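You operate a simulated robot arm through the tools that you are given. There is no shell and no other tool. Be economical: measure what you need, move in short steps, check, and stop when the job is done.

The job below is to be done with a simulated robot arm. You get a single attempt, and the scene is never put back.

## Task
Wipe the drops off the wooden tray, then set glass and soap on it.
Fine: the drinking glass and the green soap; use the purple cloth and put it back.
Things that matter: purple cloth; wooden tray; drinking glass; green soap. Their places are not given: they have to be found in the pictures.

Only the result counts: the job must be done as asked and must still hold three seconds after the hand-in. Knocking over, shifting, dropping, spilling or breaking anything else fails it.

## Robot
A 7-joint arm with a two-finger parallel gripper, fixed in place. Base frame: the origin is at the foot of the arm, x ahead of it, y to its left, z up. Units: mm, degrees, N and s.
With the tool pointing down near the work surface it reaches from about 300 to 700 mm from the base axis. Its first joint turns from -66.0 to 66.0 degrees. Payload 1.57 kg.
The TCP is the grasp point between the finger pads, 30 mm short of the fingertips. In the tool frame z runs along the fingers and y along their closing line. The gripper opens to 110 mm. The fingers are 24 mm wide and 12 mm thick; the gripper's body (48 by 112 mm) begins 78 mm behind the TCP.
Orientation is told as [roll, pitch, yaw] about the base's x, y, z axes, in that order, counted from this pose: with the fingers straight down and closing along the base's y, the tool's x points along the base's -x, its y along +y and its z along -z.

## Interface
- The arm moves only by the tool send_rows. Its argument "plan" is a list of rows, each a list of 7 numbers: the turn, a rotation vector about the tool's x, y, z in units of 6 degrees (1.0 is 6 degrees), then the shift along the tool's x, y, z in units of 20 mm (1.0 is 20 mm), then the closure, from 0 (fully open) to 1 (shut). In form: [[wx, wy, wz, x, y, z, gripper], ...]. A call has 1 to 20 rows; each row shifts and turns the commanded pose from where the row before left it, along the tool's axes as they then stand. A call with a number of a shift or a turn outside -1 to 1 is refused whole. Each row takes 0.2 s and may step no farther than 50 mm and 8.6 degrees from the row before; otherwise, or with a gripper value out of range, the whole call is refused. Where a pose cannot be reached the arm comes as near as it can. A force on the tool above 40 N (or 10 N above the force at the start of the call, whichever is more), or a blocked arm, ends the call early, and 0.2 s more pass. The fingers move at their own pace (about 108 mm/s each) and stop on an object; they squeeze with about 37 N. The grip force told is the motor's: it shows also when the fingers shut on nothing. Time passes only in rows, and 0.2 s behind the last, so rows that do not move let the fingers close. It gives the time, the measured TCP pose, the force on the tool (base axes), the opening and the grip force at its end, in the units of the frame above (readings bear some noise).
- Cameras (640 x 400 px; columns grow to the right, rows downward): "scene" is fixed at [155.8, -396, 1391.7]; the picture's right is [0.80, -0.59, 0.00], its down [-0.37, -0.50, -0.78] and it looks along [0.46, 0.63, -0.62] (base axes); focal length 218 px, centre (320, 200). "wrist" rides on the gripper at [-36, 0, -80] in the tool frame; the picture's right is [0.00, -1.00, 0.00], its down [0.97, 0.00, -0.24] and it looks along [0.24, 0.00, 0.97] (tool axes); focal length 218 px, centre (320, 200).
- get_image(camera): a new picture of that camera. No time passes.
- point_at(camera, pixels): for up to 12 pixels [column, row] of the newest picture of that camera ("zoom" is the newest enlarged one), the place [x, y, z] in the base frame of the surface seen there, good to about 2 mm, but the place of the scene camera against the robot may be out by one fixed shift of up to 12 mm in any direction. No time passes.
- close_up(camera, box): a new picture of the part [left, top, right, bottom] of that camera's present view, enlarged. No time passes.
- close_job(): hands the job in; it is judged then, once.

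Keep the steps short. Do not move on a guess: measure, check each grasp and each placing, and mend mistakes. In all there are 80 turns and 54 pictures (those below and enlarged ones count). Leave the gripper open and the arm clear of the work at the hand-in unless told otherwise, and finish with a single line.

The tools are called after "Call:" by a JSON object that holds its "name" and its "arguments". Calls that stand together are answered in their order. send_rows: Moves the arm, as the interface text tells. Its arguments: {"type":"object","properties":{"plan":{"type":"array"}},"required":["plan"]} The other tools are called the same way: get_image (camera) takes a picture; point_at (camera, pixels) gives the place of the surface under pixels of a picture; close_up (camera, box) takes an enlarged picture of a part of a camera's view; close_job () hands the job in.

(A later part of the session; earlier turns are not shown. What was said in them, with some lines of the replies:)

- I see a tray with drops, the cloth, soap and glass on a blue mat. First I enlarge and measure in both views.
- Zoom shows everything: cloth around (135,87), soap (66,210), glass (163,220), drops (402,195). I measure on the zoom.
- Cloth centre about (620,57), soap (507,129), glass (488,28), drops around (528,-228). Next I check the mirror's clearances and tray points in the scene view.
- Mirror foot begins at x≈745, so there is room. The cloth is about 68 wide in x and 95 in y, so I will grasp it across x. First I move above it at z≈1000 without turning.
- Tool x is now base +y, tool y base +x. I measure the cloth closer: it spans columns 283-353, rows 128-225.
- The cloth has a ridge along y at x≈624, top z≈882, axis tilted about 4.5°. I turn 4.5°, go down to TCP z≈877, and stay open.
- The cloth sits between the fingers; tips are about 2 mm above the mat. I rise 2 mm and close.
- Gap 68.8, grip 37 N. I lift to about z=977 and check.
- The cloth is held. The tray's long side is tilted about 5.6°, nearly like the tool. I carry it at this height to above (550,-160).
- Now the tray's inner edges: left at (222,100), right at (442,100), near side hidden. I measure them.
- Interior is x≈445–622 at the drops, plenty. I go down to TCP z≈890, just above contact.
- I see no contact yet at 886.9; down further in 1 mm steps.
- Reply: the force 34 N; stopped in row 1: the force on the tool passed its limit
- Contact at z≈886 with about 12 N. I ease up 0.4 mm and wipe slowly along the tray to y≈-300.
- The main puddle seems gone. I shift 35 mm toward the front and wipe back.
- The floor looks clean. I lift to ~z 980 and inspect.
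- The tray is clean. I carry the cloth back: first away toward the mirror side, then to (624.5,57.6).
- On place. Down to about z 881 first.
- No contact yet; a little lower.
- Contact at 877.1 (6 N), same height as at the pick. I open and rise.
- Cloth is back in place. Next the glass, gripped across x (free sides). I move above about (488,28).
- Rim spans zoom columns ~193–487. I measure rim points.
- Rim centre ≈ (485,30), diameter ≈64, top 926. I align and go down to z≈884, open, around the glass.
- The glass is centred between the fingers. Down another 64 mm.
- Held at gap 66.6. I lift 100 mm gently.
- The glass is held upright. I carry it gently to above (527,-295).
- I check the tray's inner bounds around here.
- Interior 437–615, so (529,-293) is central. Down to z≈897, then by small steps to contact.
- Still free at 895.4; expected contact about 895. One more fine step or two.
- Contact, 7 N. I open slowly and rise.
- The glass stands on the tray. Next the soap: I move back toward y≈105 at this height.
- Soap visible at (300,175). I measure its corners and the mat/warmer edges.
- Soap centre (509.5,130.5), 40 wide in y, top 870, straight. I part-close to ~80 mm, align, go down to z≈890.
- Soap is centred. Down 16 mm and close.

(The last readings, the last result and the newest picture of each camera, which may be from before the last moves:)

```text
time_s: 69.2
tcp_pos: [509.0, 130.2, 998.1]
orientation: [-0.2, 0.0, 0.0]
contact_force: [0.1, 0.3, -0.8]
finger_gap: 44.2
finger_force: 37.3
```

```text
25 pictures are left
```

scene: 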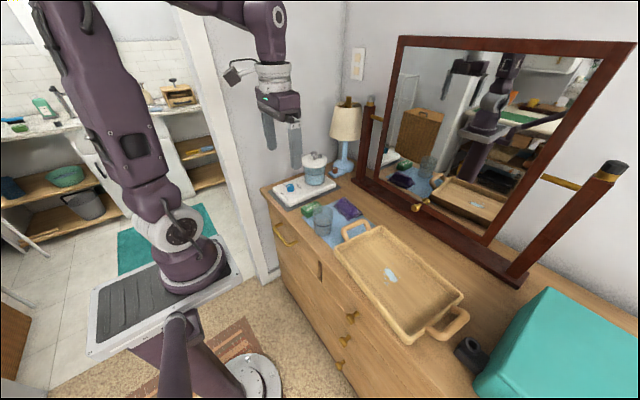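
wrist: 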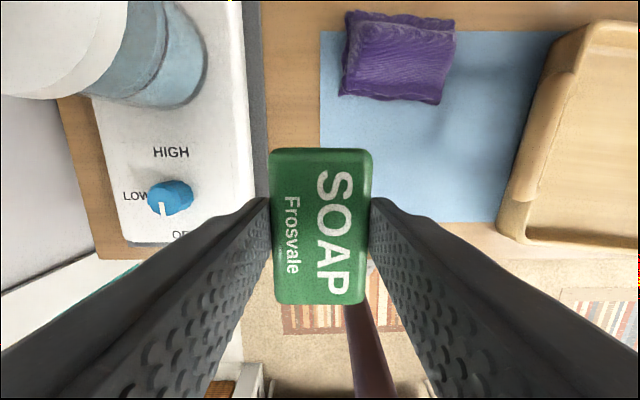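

Soap held, bottom at ~961. I carry it to above (540,-175).

Call:
{"name": "send_rows", "arguments": {"plan": [[0, 0, 0, -0.09, -0.5, 0, 1], [0, 0, 0, -0.09, -0.92, 0, 1], [0, 0, 0, -0.09, -0.92, 0, 1], [0, 0, 0, -0.09, -0.92, 0, 1], [0, 0, 0, -0.09, -0.92, 0, 1], [0, 0, 0, -0.09, -0.92, 0, 1], [0, 0, 0, -0.09, -0.92, 0, 1], [0, 0, 0, -0.09, -0.92, 0, 1], [0, 0, 0, -0.09, -0.92, 0, 1], [0, 0, 0, -0.09, -0.92, 0, 1], [0, 0, 0, -0.09, -0.92, 0, 1], [0, 0, 0, -0.09, -0.92, 0, 1], [0, 0, 0, -0.09, -0.92, 0, 1], [0, 0, 0, -0.09, -0.92, 0, 1], [0, 0, 0, -0.09, -0.92, 0, 1], [0, 0, 0, -0.09, -0.92, 0, 1], [0, 0, 0, -0.09, -0.92, 0, 1], [0, 0, 0, 0, 0, 0, 1]]}}

Call:
{"name": "get_image", "arguments": {"camera": "wrist"}}

```text
time_s: 73.0
tcp_pos: [541.7, -173.6, 998.7]
orientation: [-0.1, -0.1, -0.1]
contact_force: [0.7, 0.1, -0.9]
finger_gap: 44.1
finger_force: 36.9
```

```text
24 pictures are left
```

wrist: 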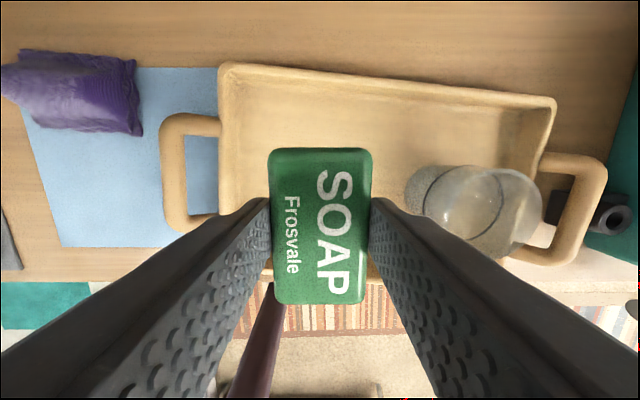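

Good spot. Down to z≈889, then fine steps.

Call:
{"name": "send_rows", "arguments": {"plan": [[0, 0, 0, 0, 0, 0.5, 1], [0, 0, 0, 0, 0, 0.9, 1], [0, 0, 0, 0, 0, 0.9, 1], [0, 0, 0, 0, 0, 0.9, 1], [0, 0, 0, 0, 0, 0.9, 1], [0, 0, 0, 0, 0, 0.7, 1], [0, 0, 0, 0, 0, 0.5, 1], [0, 0, 0, 0, 0, 0.1, 1], [0, 0, 0, 0, 0, 0, 1]]}}

Call:
{"name": "send_rows", "arguments": {"plan": [[0, 0, 0, 0, 0, 0.06, 1], [0, 0, 0, 0, 0, 0, 1]]}}

Call:
{"name": "send_rows", "arguments": {"plan": [[0, 0, 0, 0, 0, 0.05, 1], [0, 0, 0, 0, 0, 0, 1]]}}

```text
time_s: 75.0
tcp_pos: [541.0, -174.1, 888.8]
orientation: [-0.1, -0.1, 0.0]
contact_force: [-0.5, 0.0, -1.2]
finger_gap: 44.3
finger_force: 36.8
```

```text
time_s: 75.6
tcp_pos: [541.8, -173.8, 888.1]
orientation: [-0.1, -0.1, -0.1]
contact_force: [0.2, 0.9, -1.4]
finger_gap: 43.9
finger_force: 37.2
```

```text
time_s: 76.2
tcp_pos: [540.7, -174.0, 887.4]
orientation: [-0.1, -0.1, 0.0]
contact_force: [0.6, -0.6, -0.8]
finger_gap: 44.0
finger_force: 36.7
```

Call:
{"name": "send_rows", "arguments": {"plan": [[0, 0, 0, 0, 0, 0.05, 1], [0, 0, 0, 0, 0, 0, 1]]}}

Call:
{"name": "send_rows", "arguments": {"plan": [[0, 0, 0, 0, 0, 0.04, 1], [0, 0, 0, 0, 0, 0, 1]]}}

```text
time_s: 76.8
tcp_pos: [540.4, -173.3, 886.6]
orientation: [-0.1, -0.1, 0.0]
contact_force: [0.6, -0.5, -0.8]
finger_gap: 44.3
finger_force: 36.6
```

```text
time_s: 77.4
tcp_pos: [540.9, -173.4, 885.7]
orientation: [-0.1, -0.1, 0.0]
contact_force: [0.2, -0.5, -0.1]
finger_gap: 43.9
finger_force: 37.1
```

Call:
{"name": "send_rows", "arguments": {"plan": [[0, 0, 0, 0, 0, 0.04, 1], [0, 0, 0, 0, 0, 0, 1]]}}

```text
time_s: 78.0
tcp_pos: [540.0, -174.9, 885.1]
orientation: [0.0, -0.2, 0.0]
contact_force: [-4.6, 0.2, 15.6]
finger_gap: 44.0
finger_force: 36.4
```

Contact. I open to about 75 mm, rise, then open fully.

Call:
{"name": "send_rows", "arguments": {"plan": [[0, 0, 0, 0, 0, -0.02, 1], [0, 0, 0, 0, 0, 0, 0.45], [0, 0, 0, 0, 0, 0, 0.32], [0, 0, 0, 0, 0, 0, 0.32], [0, 0, 0, 0, 0, -0.5, 0.32], [0, 0, 0, 0, 0, -0.9, 0.32], [0, 0, 0, 0, 0, -0.9, 0.32], [0, 0, 0, 0, 0, -0.9, 0.32], [0, 0, 0, 0, 0, -0.9, 0], [0, 0, 0, 0, 0, -0.9, 0], [0, 0, 0, 0, 0, -0.9, 0], [0, 0, 0, 0, 0, -0.9, 0], [0, 0, 0, 0.5, 0, -0.9, 0], [0, 0, 0, 0.9, 0, -0.9, 0], [0, 0, 0, 0.9, 0, -0.9, 0], [0, 0, 0, 0.9, 0, -0.9, 0], [0, 0, 0, 0.9, 0, -0.9, 0], [0, 0, 0, 0.9, 0, -0.9, 0]]}}

Call:
{"name": "get_image", "arguments": {"camera": "wrist"}}

Call:
{"name": "close_up", "arguments": {"camera": "scene", "box": [260, 140, 480, 350]}}

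```text
time_s: 81.8
tcp_pos: [439.8, -173.4, 1129.1]
orientation: [-0.1, -0.1, 0.0]
contact_force: [-0.4, 0.9, 0.3]
finger_gap: 110.1
finger_force: 0.0
```

```text
23 pictures are left
```

wrist: 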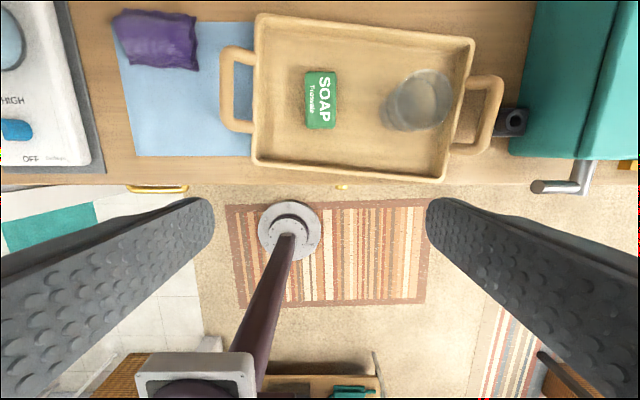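

```text
1.90 times, centred on (370, 245) of scene
```

zoom: 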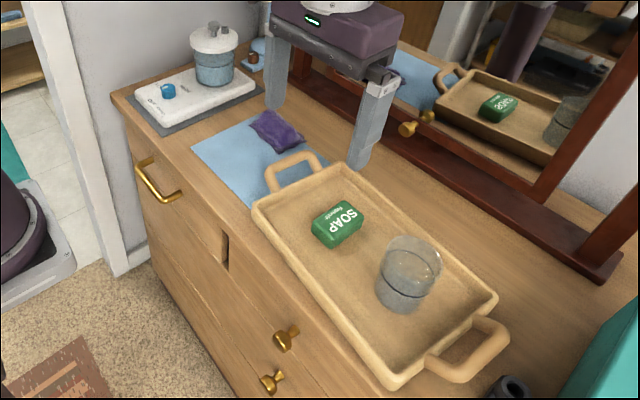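

All in place and the tray sits as before. One last close look for leftover drops.

Call:
{"name": "close_up", "arguments": {"camera": "wrist", "box": [240, 5, 490, 185]}}

```text
2.22 times, centred on (365, 95) of wrist
```

zoom: 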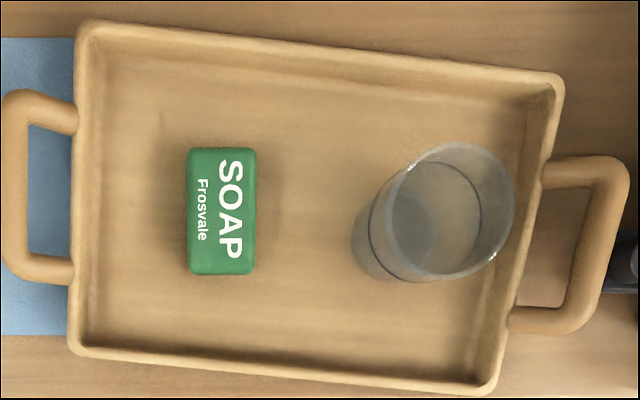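

The tray is dry, and the glass and soap stand on it. The gripper is open and clear, so I hand in.

Call:
{"name": "close_job", "arguments": {}}

```text
The job is handed in.
```

The drops are wiped off the tray, the purple cloth is back in its place, and the drinking glass and green soap are standing on the tray.
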